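You operate a simulated robot arm through the tools that you are given. There is no shell and no other tool. Be economical: measure what you need, move in short steps, check, and stop when the job is done.

Carry out the task below with a simulated robot arm. There is one attempt and no reset: what you move stays moved.

Task
Put one of the eggs from the table on the black cap of the stew ring.
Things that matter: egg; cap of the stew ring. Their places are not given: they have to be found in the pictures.

It is judged by the outcome, as a careful person would: the job done as asked, and still so three seconds after it is handed in. It fails if anything else is knocked over, pushed out of place, dropped, spilled or broken. Lids that push on must go on centred and level and be pressed home; caps that screw on are set level and turned clockwise until they are tight.

Robot
A 6-joint arm with a two-finger parallel gripper, fixed in place. Base frame: the origin is at the foot of the arm, x ahead of it, y to its left, z up; the work surface is at about z = 0. Readings come in m, rad, newtons and seconds.
With the tool pointing down near the work surface it reaches from about 0.16 to 0.42 m from the base axis. Its first joint turns from -1.152 to 1.152 rad. Payload 1.57 kg.
The tool frame sits at the grasp point between the pads (the TCP): z along the fingers, y along the line on which they close. The tips reach 0.03 m beyond it. Largest opening 0.08 m; finger width 0.017, thickness 0.012; the body of the gripper, 0.04 by 0.082 m, starts 0.08 m behind the TCP.
Orientation is that of the tool frame in the base frame, as [roll, pitch, yaw] about the fixed x, y, z axes, in that order (R = Rz(yaw) Ry(pitch) Rx(roll)). With the fingers straight down and closing along the base's y, the tool's x points along the base's -x, its y along +y and its z along -z.

Tools
- The arm moves only by the tool move_arm. Its argument "plan" is a list of rows, each an object of numbers (a shift or turn left out is 0, a gripper value left out holds the last): "tx", "ty", "tz": the shift along the tool's x, y, z in m; "spin": the turn about the tool's z in rad. In form: [{"tx": .., "ty": .., "tz": .., "spin": ..}, ...]. A call has 1 to 8 rows; each row shifts and turns the commanded pose from where the row before left it, along the tool's axes as they then stand. "claw" is the closure, from 0 (fully open) to 1 (shut), set as the call begins (left out, the last holds). Rows are played at 5 a second. More than 0.05 m and 0.15 rad between two rows, or a gripper value outside its range, and nothing of the call is played. A pose out of reach is approached as far as the arm can. The call stops where the force on the tool passes 40 N (or 10 N more than at its start, if that is more) or the arm is blocked; 0.2 s more then pass. Each finger travels about 0.153 m/s and halts on what it meets, pressing with about 43 N; the grip force reading is that of the motor and also rises with nothing between the fingers. The clock runs only during rows and for 0.2 s after the last one: add rows that do not move to give the fingers time. The reply holds the time, the measured pose of the TCP, the force on the tool along the base axes, the opening and the grip force, in the units named above and with some noise, and new pictures: "pictures" is both (left out), scene, wrist or none.
- Cameras (640 x 400 px; columns grow to the right, rows downward): "scene" is fixed at [0.0564, -0.3312, 0.4245]; the picture's right is [0.79, -0.62, 0.00], its down [-0.35, -0.45, -0.82] and it looks along [0.51, 0.65, -0.57] (base axes); focal length 250 px, centre (320, 200). "wrist" rides on the gripper at [-0.032, 0, -0.078] in the tool frame; the picture's right is [0.00, -1.00, 0.00], its down [0.97, 0.00, -0.24] and it looks along [0.24, 0.00, 0.97] (tool axes); focal length 218 px, centre (320, 200).
- measure_at(camera, pixels): for up to 12 pixels [column, row] of the newest picture of that camera ("zoom" is the newest enlarged one), the place [x, y, z] in the base frame of the surface seen there, good to about 0.003 m. No time passes.
- zoom(camera, box): a new picture of the part [left, top, right, bottom] of that camera's present view, enlarged. No time passes.
- finish_job(): hands the job in; it is judged then, once.

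Work in short steps. Measure before you move; look again where a grasp or a placing could have gone wrong, and mend it. You have 60 turns and 120 pictures in all, those below and enlarged ones among them. Open the gripper and draw the arm clear of the work before you hand the job in, unless the task says otherwise; then end with one line.

The tools are called after "Emit:" by a JSON object that holds its "op" and its "data". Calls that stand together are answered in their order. move_arm: Moves the arm, as the interface text tells. Its arguments: {"type":"object","properties":{"plan":{"type":"array"},"claw":{"type":"number"},"pictures":{"type":"string","enum":["both","scene","wrist","none"]}},"required":["plan"]} The other tools are called the same way: measure_at (camera, pixels) gives the place of the surface under pixels of a picture; zoom (camera, box) takes an enlarged picture of a part of a camera's view; finish_job () hands the job in.

At the start:

```text
clock: 0.0
tool_pos: [0.2289, 0.0261, 0.2672]
orientation: [3.142, 0.002, -3.14]
ft_force: [-0.2, 0.5, -0.3]
finger_gap: 0.0799
grasp_force: 0.0
```

scene: 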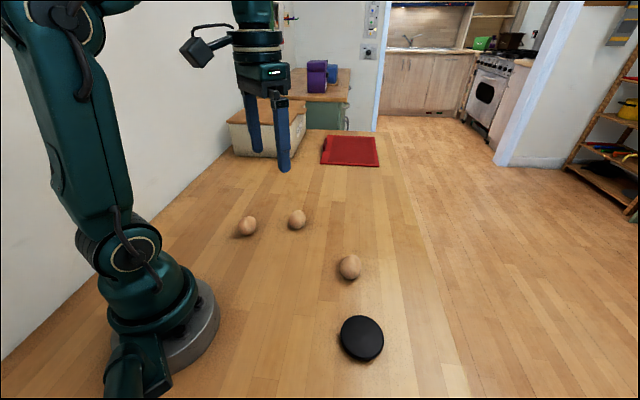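
wrist: 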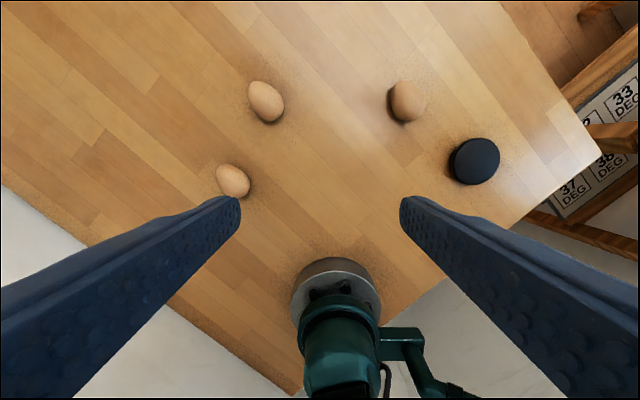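

The scene shows three eggs near (247,226), (297,220), (349,267) and a black disc at (362,338). I'll zoom on them and measure.

Emit:
{"op": "zoom", "data": {"camera": "scene", "box": [300, 230, 428, 380]}}

Emit:
{"op": "zoom", "data": {"camera": "wrist", "box": [360, 60, 520, 200]}}

Emit:
{"op": "measure_at", "data": {"camera": "scene", "pixels": [[349, 258], [349, 267], [341, 268], [360, 268], [362, 333], [345, 328], [380, 335], [362, 318], [362, 348], [362, 359], [330, 300]]}}

Emit:
{"op": "measure_at", "data": {"camera": "wrist", "pixels": [[407, 101], [395, 101], [420, 101], [408, 85], [405, 118], [474, 161], [455, 161], [496, 160], [475, 142], [475, 181]]}}

```text
2.67 times, centred on (364, 305) of scene
```

zoom: 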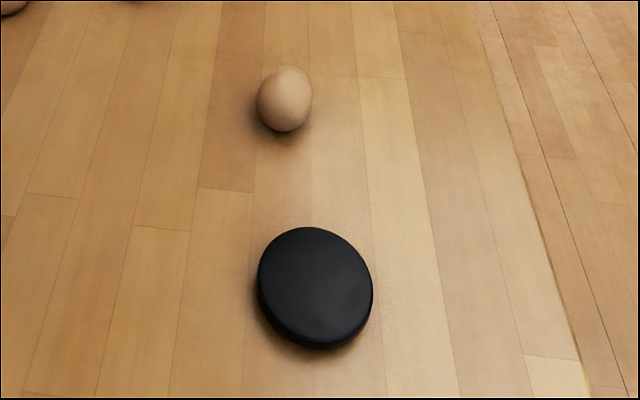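

```text
2.86 times, centred on (440, 130) of wrist
```

zoom: 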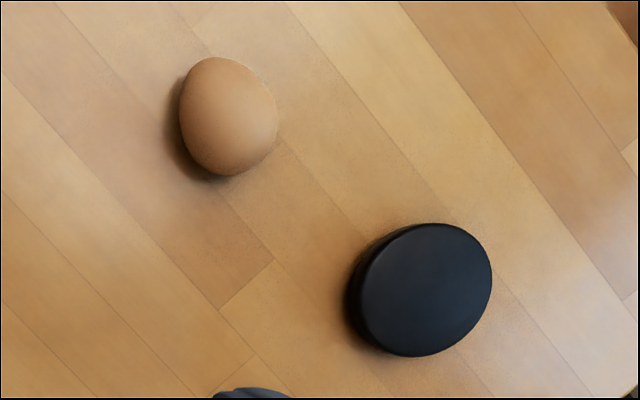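

```text
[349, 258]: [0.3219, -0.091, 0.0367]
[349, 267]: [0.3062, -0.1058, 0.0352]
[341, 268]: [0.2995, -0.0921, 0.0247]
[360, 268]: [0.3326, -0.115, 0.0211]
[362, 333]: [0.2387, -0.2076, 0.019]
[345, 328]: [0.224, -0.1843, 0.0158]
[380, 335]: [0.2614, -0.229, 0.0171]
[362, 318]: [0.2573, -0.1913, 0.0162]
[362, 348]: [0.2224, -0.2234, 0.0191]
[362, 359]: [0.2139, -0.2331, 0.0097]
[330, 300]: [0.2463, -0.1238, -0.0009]
```

```text
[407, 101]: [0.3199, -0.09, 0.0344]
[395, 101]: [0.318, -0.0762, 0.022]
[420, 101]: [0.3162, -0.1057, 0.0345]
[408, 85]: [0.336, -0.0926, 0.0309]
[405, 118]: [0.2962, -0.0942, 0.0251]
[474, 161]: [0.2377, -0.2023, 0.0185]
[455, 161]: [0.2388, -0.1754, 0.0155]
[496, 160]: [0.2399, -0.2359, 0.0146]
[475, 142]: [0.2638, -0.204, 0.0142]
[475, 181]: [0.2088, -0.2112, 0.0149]
```

The nearest egg to the cap sits around (0.317,-0.097), top about 0.036. The cap is around (0.238,-0.207), top about 0.018. I'll move over the egg to see its long axis.

Emit:
{"op": "move_arm", "data": {"plan": [{"tx": -0.022, "ty": -0.031, "tz": 0.02}, {"tx": -0.022, "ty": -0.031, "tz": 0.03}, {"tx": -0.022, "ty": -0.031, "tz": 0.03}, {"tx": -0.022, "ty": -0.03, "tz": 0.03}, {}], "claw": 0}}

```text
clock: 1.2
tool_pos: [0.3157, -0.0974, 0.1572]
orientation: [3.14, 0.002, -3.14]
ft_force: [0.0, 0.1, -0.3]
finger_gap: 0.08
grasp_force: 0.0
```

scene: 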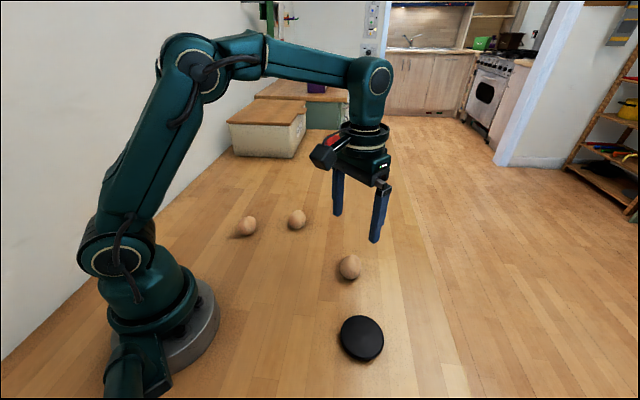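
wrist: 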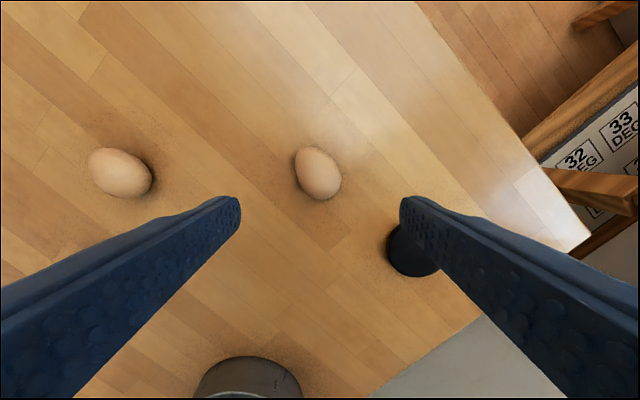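

The egg's long axis runs from (305,150) to (331,197) in the wrist view, about 28° off the base x axis. I'll measure its edges.

Emit:
{"op": "measure_at", "data": {"camera": "wrist", "pixels": [[318, 173], [306, 151], [330, 196], [298, 182], [338, 164], [298, 170], [339, 175], [310, 173], [326, 173]]}}

Emit:
{"op": "zoom", "data": {"camera": "wrist", "box": [270, 140, 366, 200]}}

```text
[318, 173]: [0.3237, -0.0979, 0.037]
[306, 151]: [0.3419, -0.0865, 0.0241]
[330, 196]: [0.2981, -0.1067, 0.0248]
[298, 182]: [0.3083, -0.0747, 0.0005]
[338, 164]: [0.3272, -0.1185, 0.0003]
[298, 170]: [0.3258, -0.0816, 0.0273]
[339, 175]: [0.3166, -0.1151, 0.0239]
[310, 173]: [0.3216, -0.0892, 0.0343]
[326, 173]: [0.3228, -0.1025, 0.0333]
```

```text
6.67 times, centred on (318, 170) of wrist
```

zoom: 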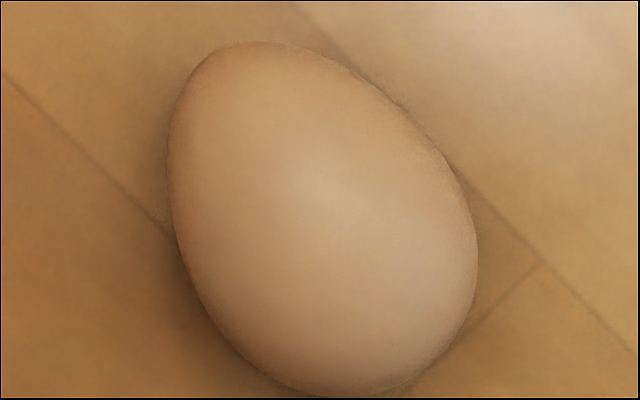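

Egg centre is about (0.319,-0.098), half-height 0.0185. I'll spin -0.49 rad so the fingers close across its short axis, and descend partway.

Emit:
{"op": "move_arm", "data": {"plan": [{"tx": -0.0025, "ty": -0.0005, "spin": -0.1225}, {"spin": -0.1225}, {"spin": -0.1225}, {"spin": -0.1225}, {"tz": 0.03}, {"tz": 0.03}, {}], "claw": 0, "pictures": "wrist"}}

```text
clock: 2.8
tool_pos: [0.3185, -0.0982, 0.097]
orientation: [-3.141, 0.003, -2.65]
ft_force: [-0.3, -1.0, 0.1]
finger_gap: 0.08
grasp_force: 0.0
```

wrist: 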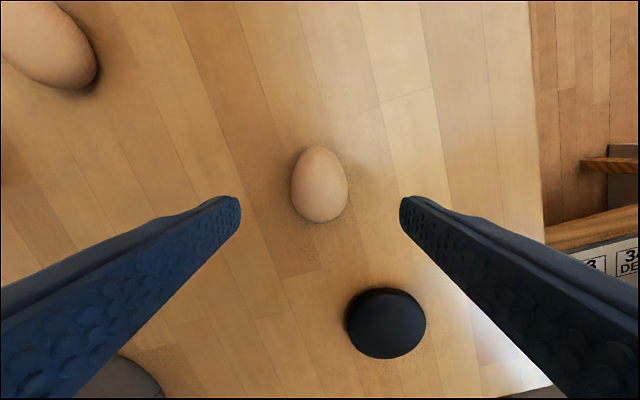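

The egg at (320,184) is centred between the fingers with its long axis vertical in view. I'll descend so the tips end about 5 mm above the table.

Emit:
{"op": "move_arm", "data": {"plan": [{"tz": 0.03}, {"tz": 0.02}, {"tz": 0.012}, {}], "claw": 0}}

```text
clock: 3.8
tool_pos: [0.3181, -0.0968, 0.0343]
orientation: [-3.14, 0.002, -2.65]
ft_force: [-0.1, -0.4, -0.5]
finger_gap: 0.0798
grasp_force: 0.1
```

scene: 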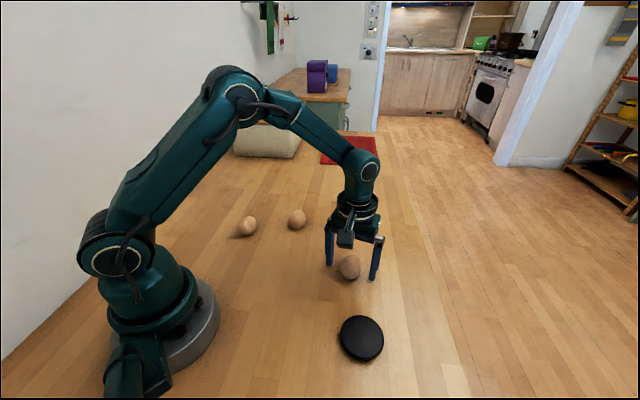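
wrist: 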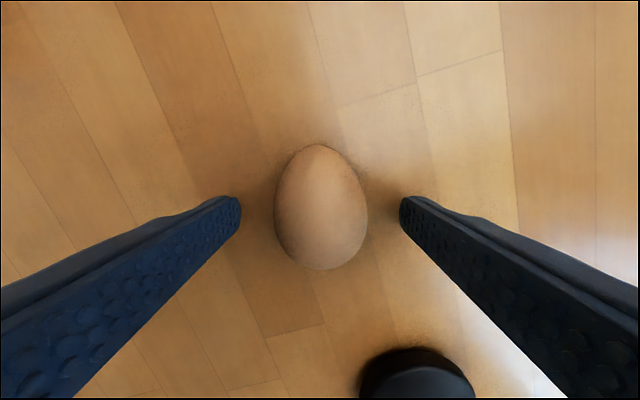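

The egg sits between the fingertips, widest near row 215, level with the pads. I'll close gently to a target just under the egg's width.

Emit:
{"op": "move_arm", "data": {"plan": [{}, {}, {}], "claw": 0.6, "pictures": "wrist"}}

```text
clock: 4.6
tool_pos: [0.3191, -0.0973, 0.0352]
orientation: [3.141, 0.001, -2.65]
ft_force: [-0.3, -0.8, 0.4]
finger_gap: 0.0413
grasp_force: 43.4
```

wrist: 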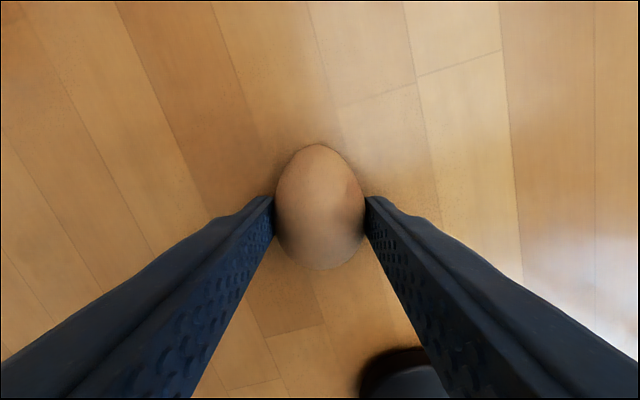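

The gap halted at 0.041 with 43 N, so the egg is held. I'll lift it straight up.

Emit:
{"op": "move_arm", "data": {"plan": [{"tz": -0.015}, {"tz": -0.025}, {"tz": -0.03}, {}]}}

Emit:
{"op": "measure_at", "data": {"camera": "scene", "pixels": [[361, 336], [341, 330], [382, 345], [367, 316], [355, 358], [352, 336], [370, 336], [361, 326], [361, 346]]}}

```text
clock: 5.6
tool_pos: [0.3184, -0.0983, 0.1048]
orientation: [3.141, 0.002, -2.65]
ft_force: [-0.1, 0.2, -1.1]
finger_gap: 0.0411
grasp_force: 43.2
```

scene: 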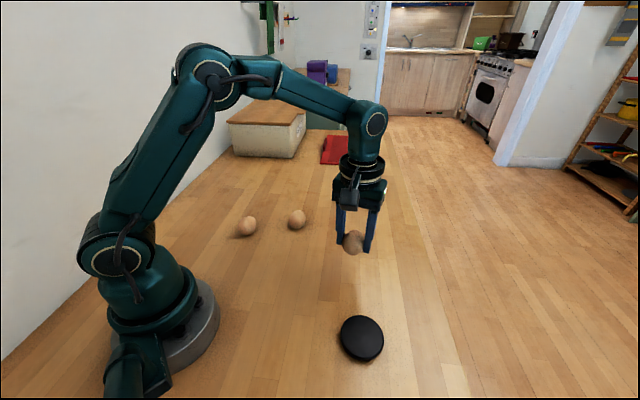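
wrist: 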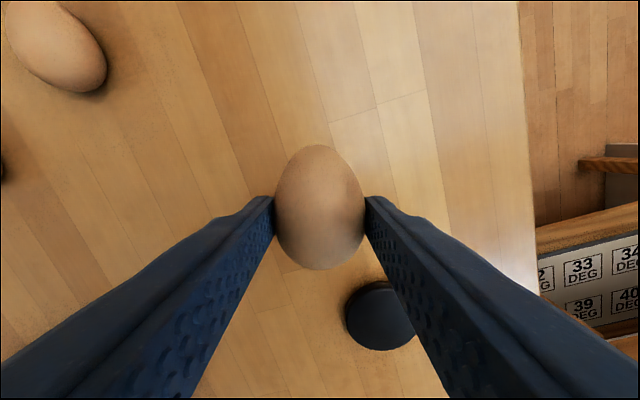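

```text
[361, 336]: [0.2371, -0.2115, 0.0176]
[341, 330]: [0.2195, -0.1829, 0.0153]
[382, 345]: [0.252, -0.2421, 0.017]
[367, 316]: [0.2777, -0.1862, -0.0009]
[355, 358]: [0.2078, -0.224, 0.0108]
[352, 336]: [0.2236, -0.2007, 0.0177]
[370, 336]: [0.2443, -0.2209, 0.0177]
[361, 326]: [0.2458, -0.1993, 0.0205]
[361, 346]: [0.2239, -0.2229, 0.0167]
```

The egg is held at z≈0.105 and the cap centre is about (0.237,-0.208), top about 0.018. I'll move above it (tool shift tx +0.122, ty -0.059).

Emit:
{"op": "move_arm", "data": {"plan": [{"tx": 0.0245, "ty": -0.0118}, {"tx": 0.0245, "ty": -0.0118}, {"tx": 0.0245, "ty": -0.0118}, {"tx": 0.0245, "ty": -0.0118}, {"tx": 0.0244, "ty": -0.0116}, {}]}}

```text
clock: 7.0
tool_pos: [0.2376, -0.2091, 0.106]
orientation: [3.141, 0.002, -2.649]
ft_force: [0.9, -0.1, -0.6]
finger_gap: 0.0409
grasp_force: 42.6
```

scene: 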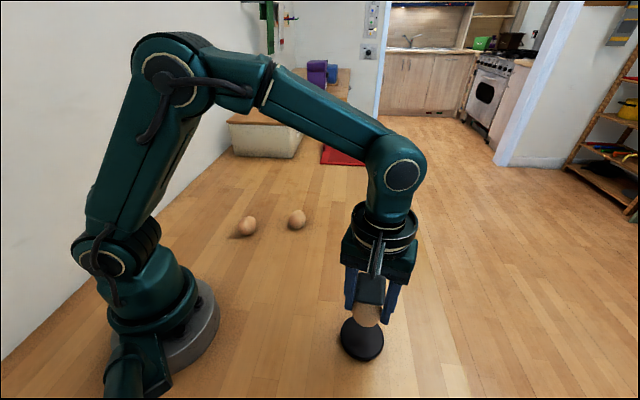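
wrist: 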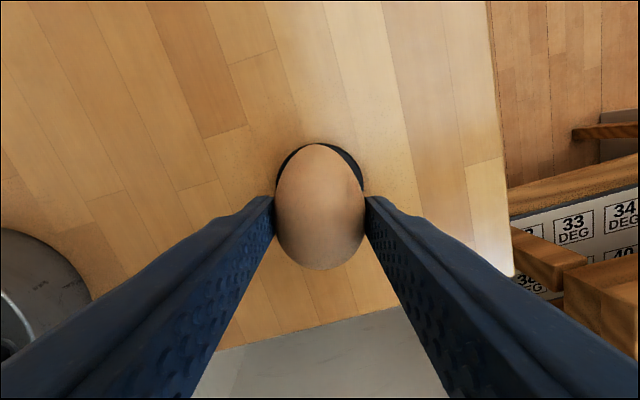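

The egg is over the cap, which shows evenly either side of it in the wrist view. I'll descend to about 6 mm above contact.

Emit:
{"op": "move_arm", "data": {"plan": [{"tz": 0.02}, {"tz": 0.015}, {"tz": 0.01}, {}, {}]}}

Emit:
{"op": "zoom", "data": {"camera": "scene", "box": [312, 290, 416, 376]}}

```text
clock: 8.2
tool_pos: [0.2376, -0.2086, 0.0595]
orientation: [-3.141, 0.001, -2.652]
ft_force: [0.5, 0.2, -1.0]
finger_gap: 0.0408
grasp_force: 43.4
```

scene: 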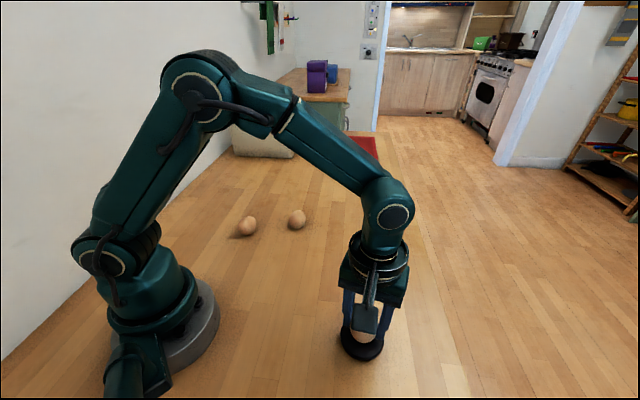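
wrist: 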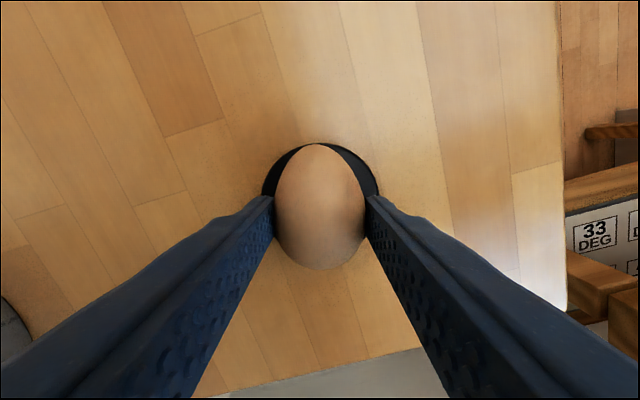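

```text
4.65 times, centred on (364, 333) of scene
```

zoom: 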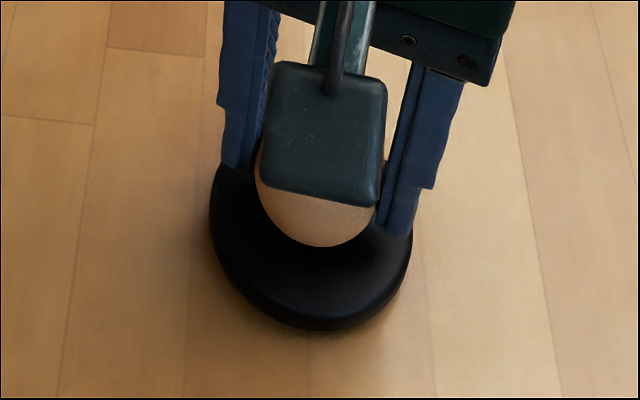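

The egg hangs over the middle of the cap with fingertips clear of its surface. I'll lower slowly and watch the force.

Emit:
{"op": "move_arm", "data": {"plan": [{"tz": 0.002}, {"tz": 0.002}, {}], "pictures": "none"}}

Emit:
{"op": "move_arm", "data": {"plan": [{"tz": 0.001}, {}, {}], "pictures": "none"}}

```text
clock: 9.0
tool_pos: [0.2382, -0.2081, 0.0557]
orientation: [3.141, 0.002, -2.65]
ft_force: [-0.3, 0.3, -0.4]
finger_gap: 0.041
grasp_force: 43.0
```

```text
clock: 9.8
tool_pos: [0.2398, -0.2063, 0.0552]
orientation: [3.141, 0.001, -2.651]
ft_force: [0.4, 0.2, 0.5]
finger_gap: 0.0409
grasp_force: 43.2
```

No contact yet (force within noise). I'll lower 1 mm at a time.

Emit:
{"op": "move_arm", "data": {"plan": [{"tz": 0.001}, {}, {}], "pictures": "none"}}

Emit:
{"op": "move_arm", "data": {"plan": [{"tz": 0.001}, {}, {}], "pictures": "scene"}}

Emit:
{"op": "zoom", "data": {"camera": "scene", "box": [312, 290, 416, 376]}}

```text
clock: 10.6
tool_pos: [0.2387, -0.2066, 0.0535]
orientation: [-3.141, 0.002, -2.653]
ft_force: [-0.4, -0.3, -0.2]
finger_gap: 0.0411
grasp_force: 43.5
```

```text
clock: 11.4
tool_pos: [0.2381, -0.2071, 0.0527]
orientation: [-3.141, 0.001, -2.651]
ft_force: [0.6, -0.5, -1.0]
finger_gap: 0.0409
grasp_force: 43.2
```

scene: 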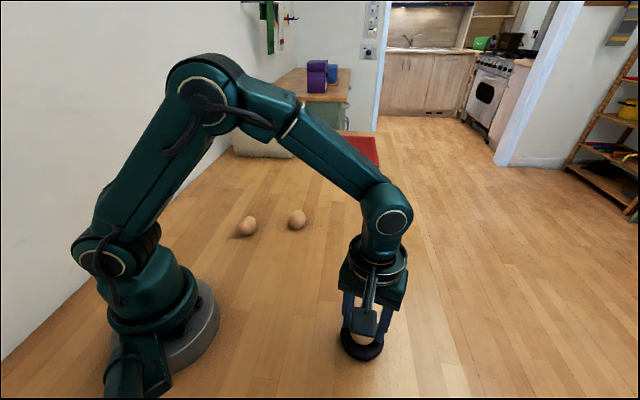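

```text
4.65 times, centred on (364, 333) of scene
```

zoom: 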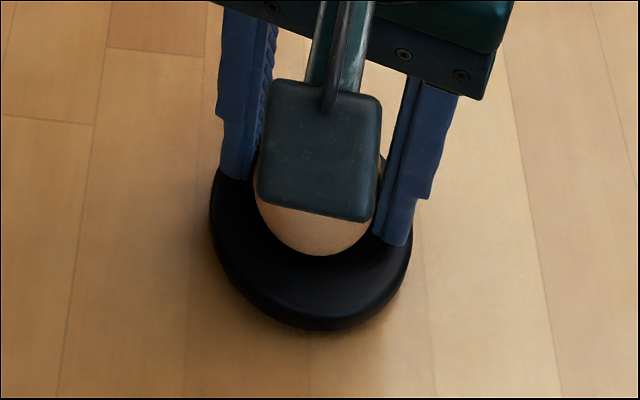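

Still no contact force; continue at 1 mm.

Emit:
{"op": "move_arm", "data": {"plan": [{"tz": 0.001}, {}, {}], "pictures": "none"}}

Emit:
{"op": "move_arm", "data": {"plan": [{"tz": 0.0007}, {}, {}], "pictures": "none"}}

```text
clock: 12.2
tool_pos: [0.239, -0.2067, 0.0519]
orientation: [-3.141, 0.001, -2.651]
ft_force: [-0.9, -0.2, 5.7]
finger_gap: 0.0411
grasp_force: 42.9
```

```text
clock: 13.0
tool_pos: [0.2397, -0.2063, 0.0513]
orientation: [3.14, 0.003, -2.651]
ft_force: [-2.3, 2.8, 16.8]
finger_gap: 0.041
grasp_force: 43.6
```

Contact: +16.8 N up. I'll ease back 0.7 mm, then open just a little to release gently.

Emit:
{"op": "move_arm", "data": {"plan": [{"tz": -0.0008}, {}, {}], "pictures": "none"}}

Emit:
{"op": "move_arm", "data": {"plan": [{}, {}, {}], "claw": 0.46, "pictures": "both"}}

```text
clock: 13.8
tool_pos: [0.2378, -0.2084, 0.0523]
orientation: [3.141, 0.002, -2.652]
ft_force: [0.7, -0.6, 0.2]
finger_gap: 0.0408
grasp_force: 43.1
```

```text
clock: 14.6
tool_pos: [0.2394, -0.2082, 0.0517]
orientation: [3.14, 0.003, -2.649]
ft_force: [0.3, 0.7, -0.2]
finger_gap: 0.043
grasp_force: 0.1
```

scene: 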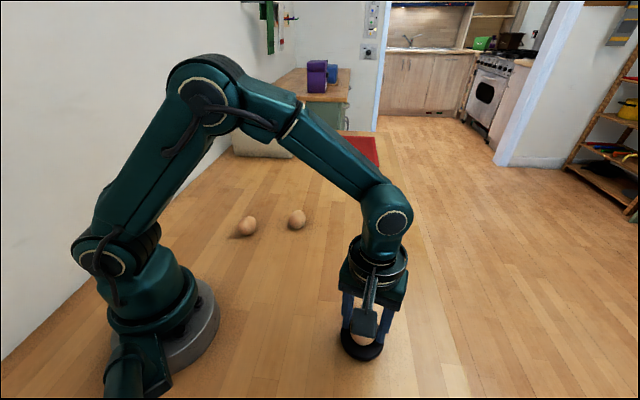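
wrist: 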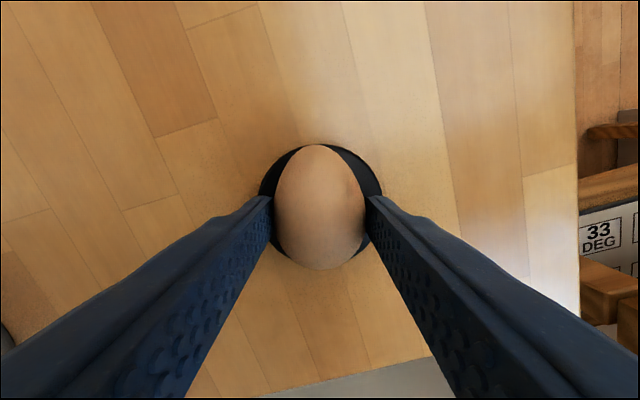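

The egg is released with 2 mm slack and hasn't shifted in the wrist view. I'll open a bit more and watch for rolling.

Emit:
{"op": "move_arm", "data": {"plan": [{}, {}, {}, {}, {}], "claw": 0.38, "pictures": "wrist"}}

```text
clock: 15.8
tool_pos: [0.2379, -0.2075, 0.0524]
orientation: [-3.141, 0.003, -2.65]
ft_force: [-0.1, 0.3, -0.4]
finger_gap: 0.0496
grasp_force: 0.0
```

wrist: 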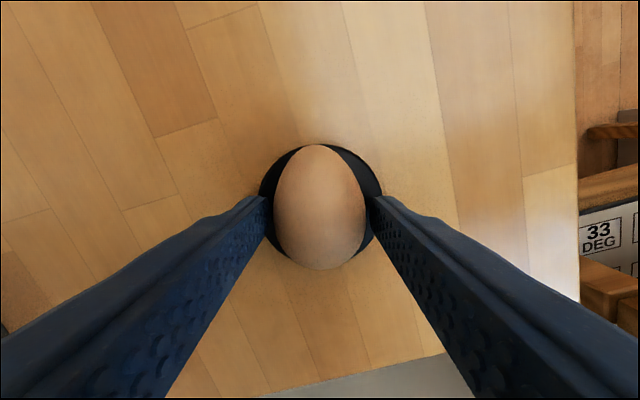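

The egg is steady at columns 273–365. I'll open fully and wait.

Emit:
{"op": "move_arm", "data": {"plan": [{}, {}, {}, {}, {}, {}], "claw": 0.1, "pictures": "wrist"}}

```text
clock: 17.2
tool_pos: [0.2391, -0.2083, 0.052]
orientation: [3.14, 0.001, -2.651]
ft_force: [-0.1, -0.5, 0.8]
finger_gap: 0.0722
grasp_force: 0.1
```

wrist: 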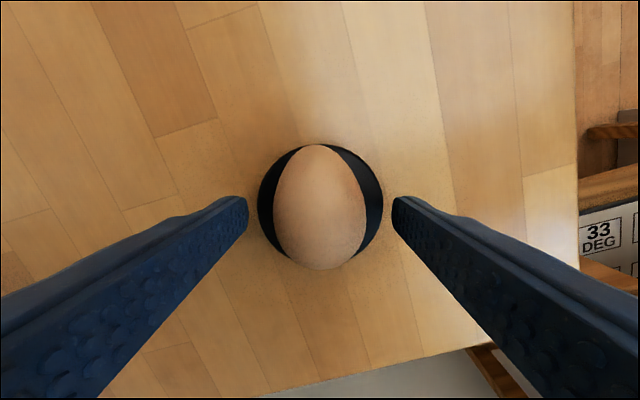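

The egg sits centred on the cap and still. I'll raise the arm straight up.

Emit:
{"op": "move_arm", "data": {"plan": [{"tz": -0.02}, {"tz": -0.03}, {"tz": -0.04}, {"tz": -0.04}, {"tx": -0.03}, {"tx": -0.03, "ty": 0.03}, {"tx": -0.03, "ty": 0.04}, {}], "claw": 0.1}}

Emit:
{"op": "zoom", "data": {"camera": "scene", "box": [312, 290, 416, 376]}}

```text
clock: 19.0
tool_pos: [0.2864, -0.1, 0.1837]
orientation: [3.141, 0.002, -2.651]
ft_force: [-0.2, 0.0, -0.1]
finger_gap: 0.0719
grasp_force: 0.1
```

scene: 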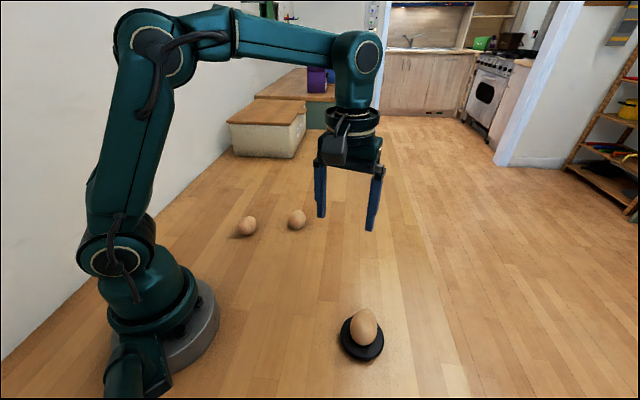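
wrist: 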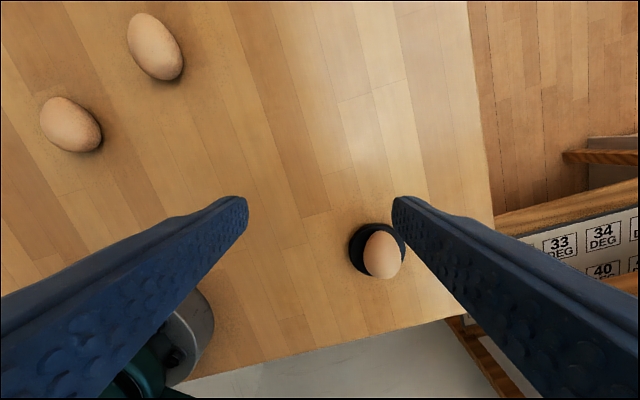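

```text
4.65 times, centred on (364, 333) of scene
```

zoom: 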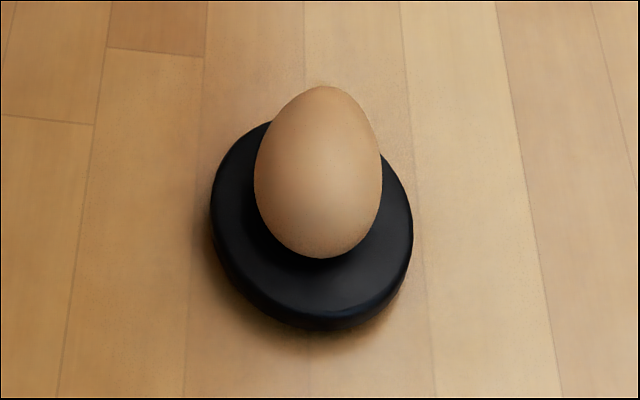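

The egg rests on the cap and the arm is clear. I'll wait a second and a half to confirm it stays.

Emit:
{"op": "move_arm", "data": {"plan": [{}, {}, {}, {}, {}, {}, {}, {}], "claw": 0, "pictures": "none"}}

Emit:
{"op": "zoom", "data": {"camera": "scene", "box": [312, 290, 416, 376]}}

```text
clock: 20.8
tool_pos: [0.2866, -0.1008, 0.1835]
orientation: [3.141, 0.003, -2.649]
ft_force: [0.2, -0.3, 0.6]
finger_gap: 0.0799
grasp_force: 0.1
```

```text
4.65 times, centred on (364, 333) of scene
```

zoom: 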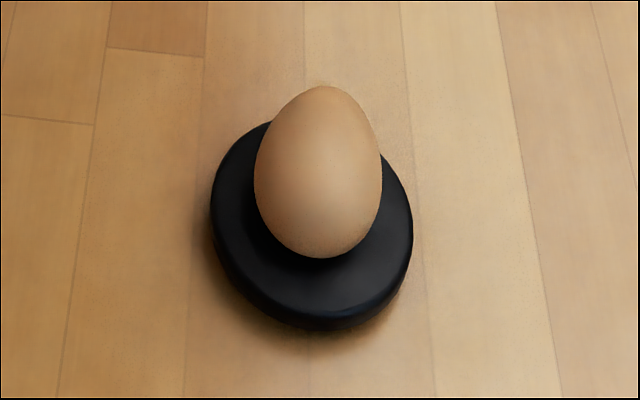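

The egg has not moved between the two pictures, so I'm handing the job in.

Emit:
{"op": "finish_job", "data": {}}

```text
The job is handed in.
```

One egg is resting centred on the black cap of the stew ring; it stayed still after release, nothing else was moved, and the job is handed in with the gripper open and the arm clear.
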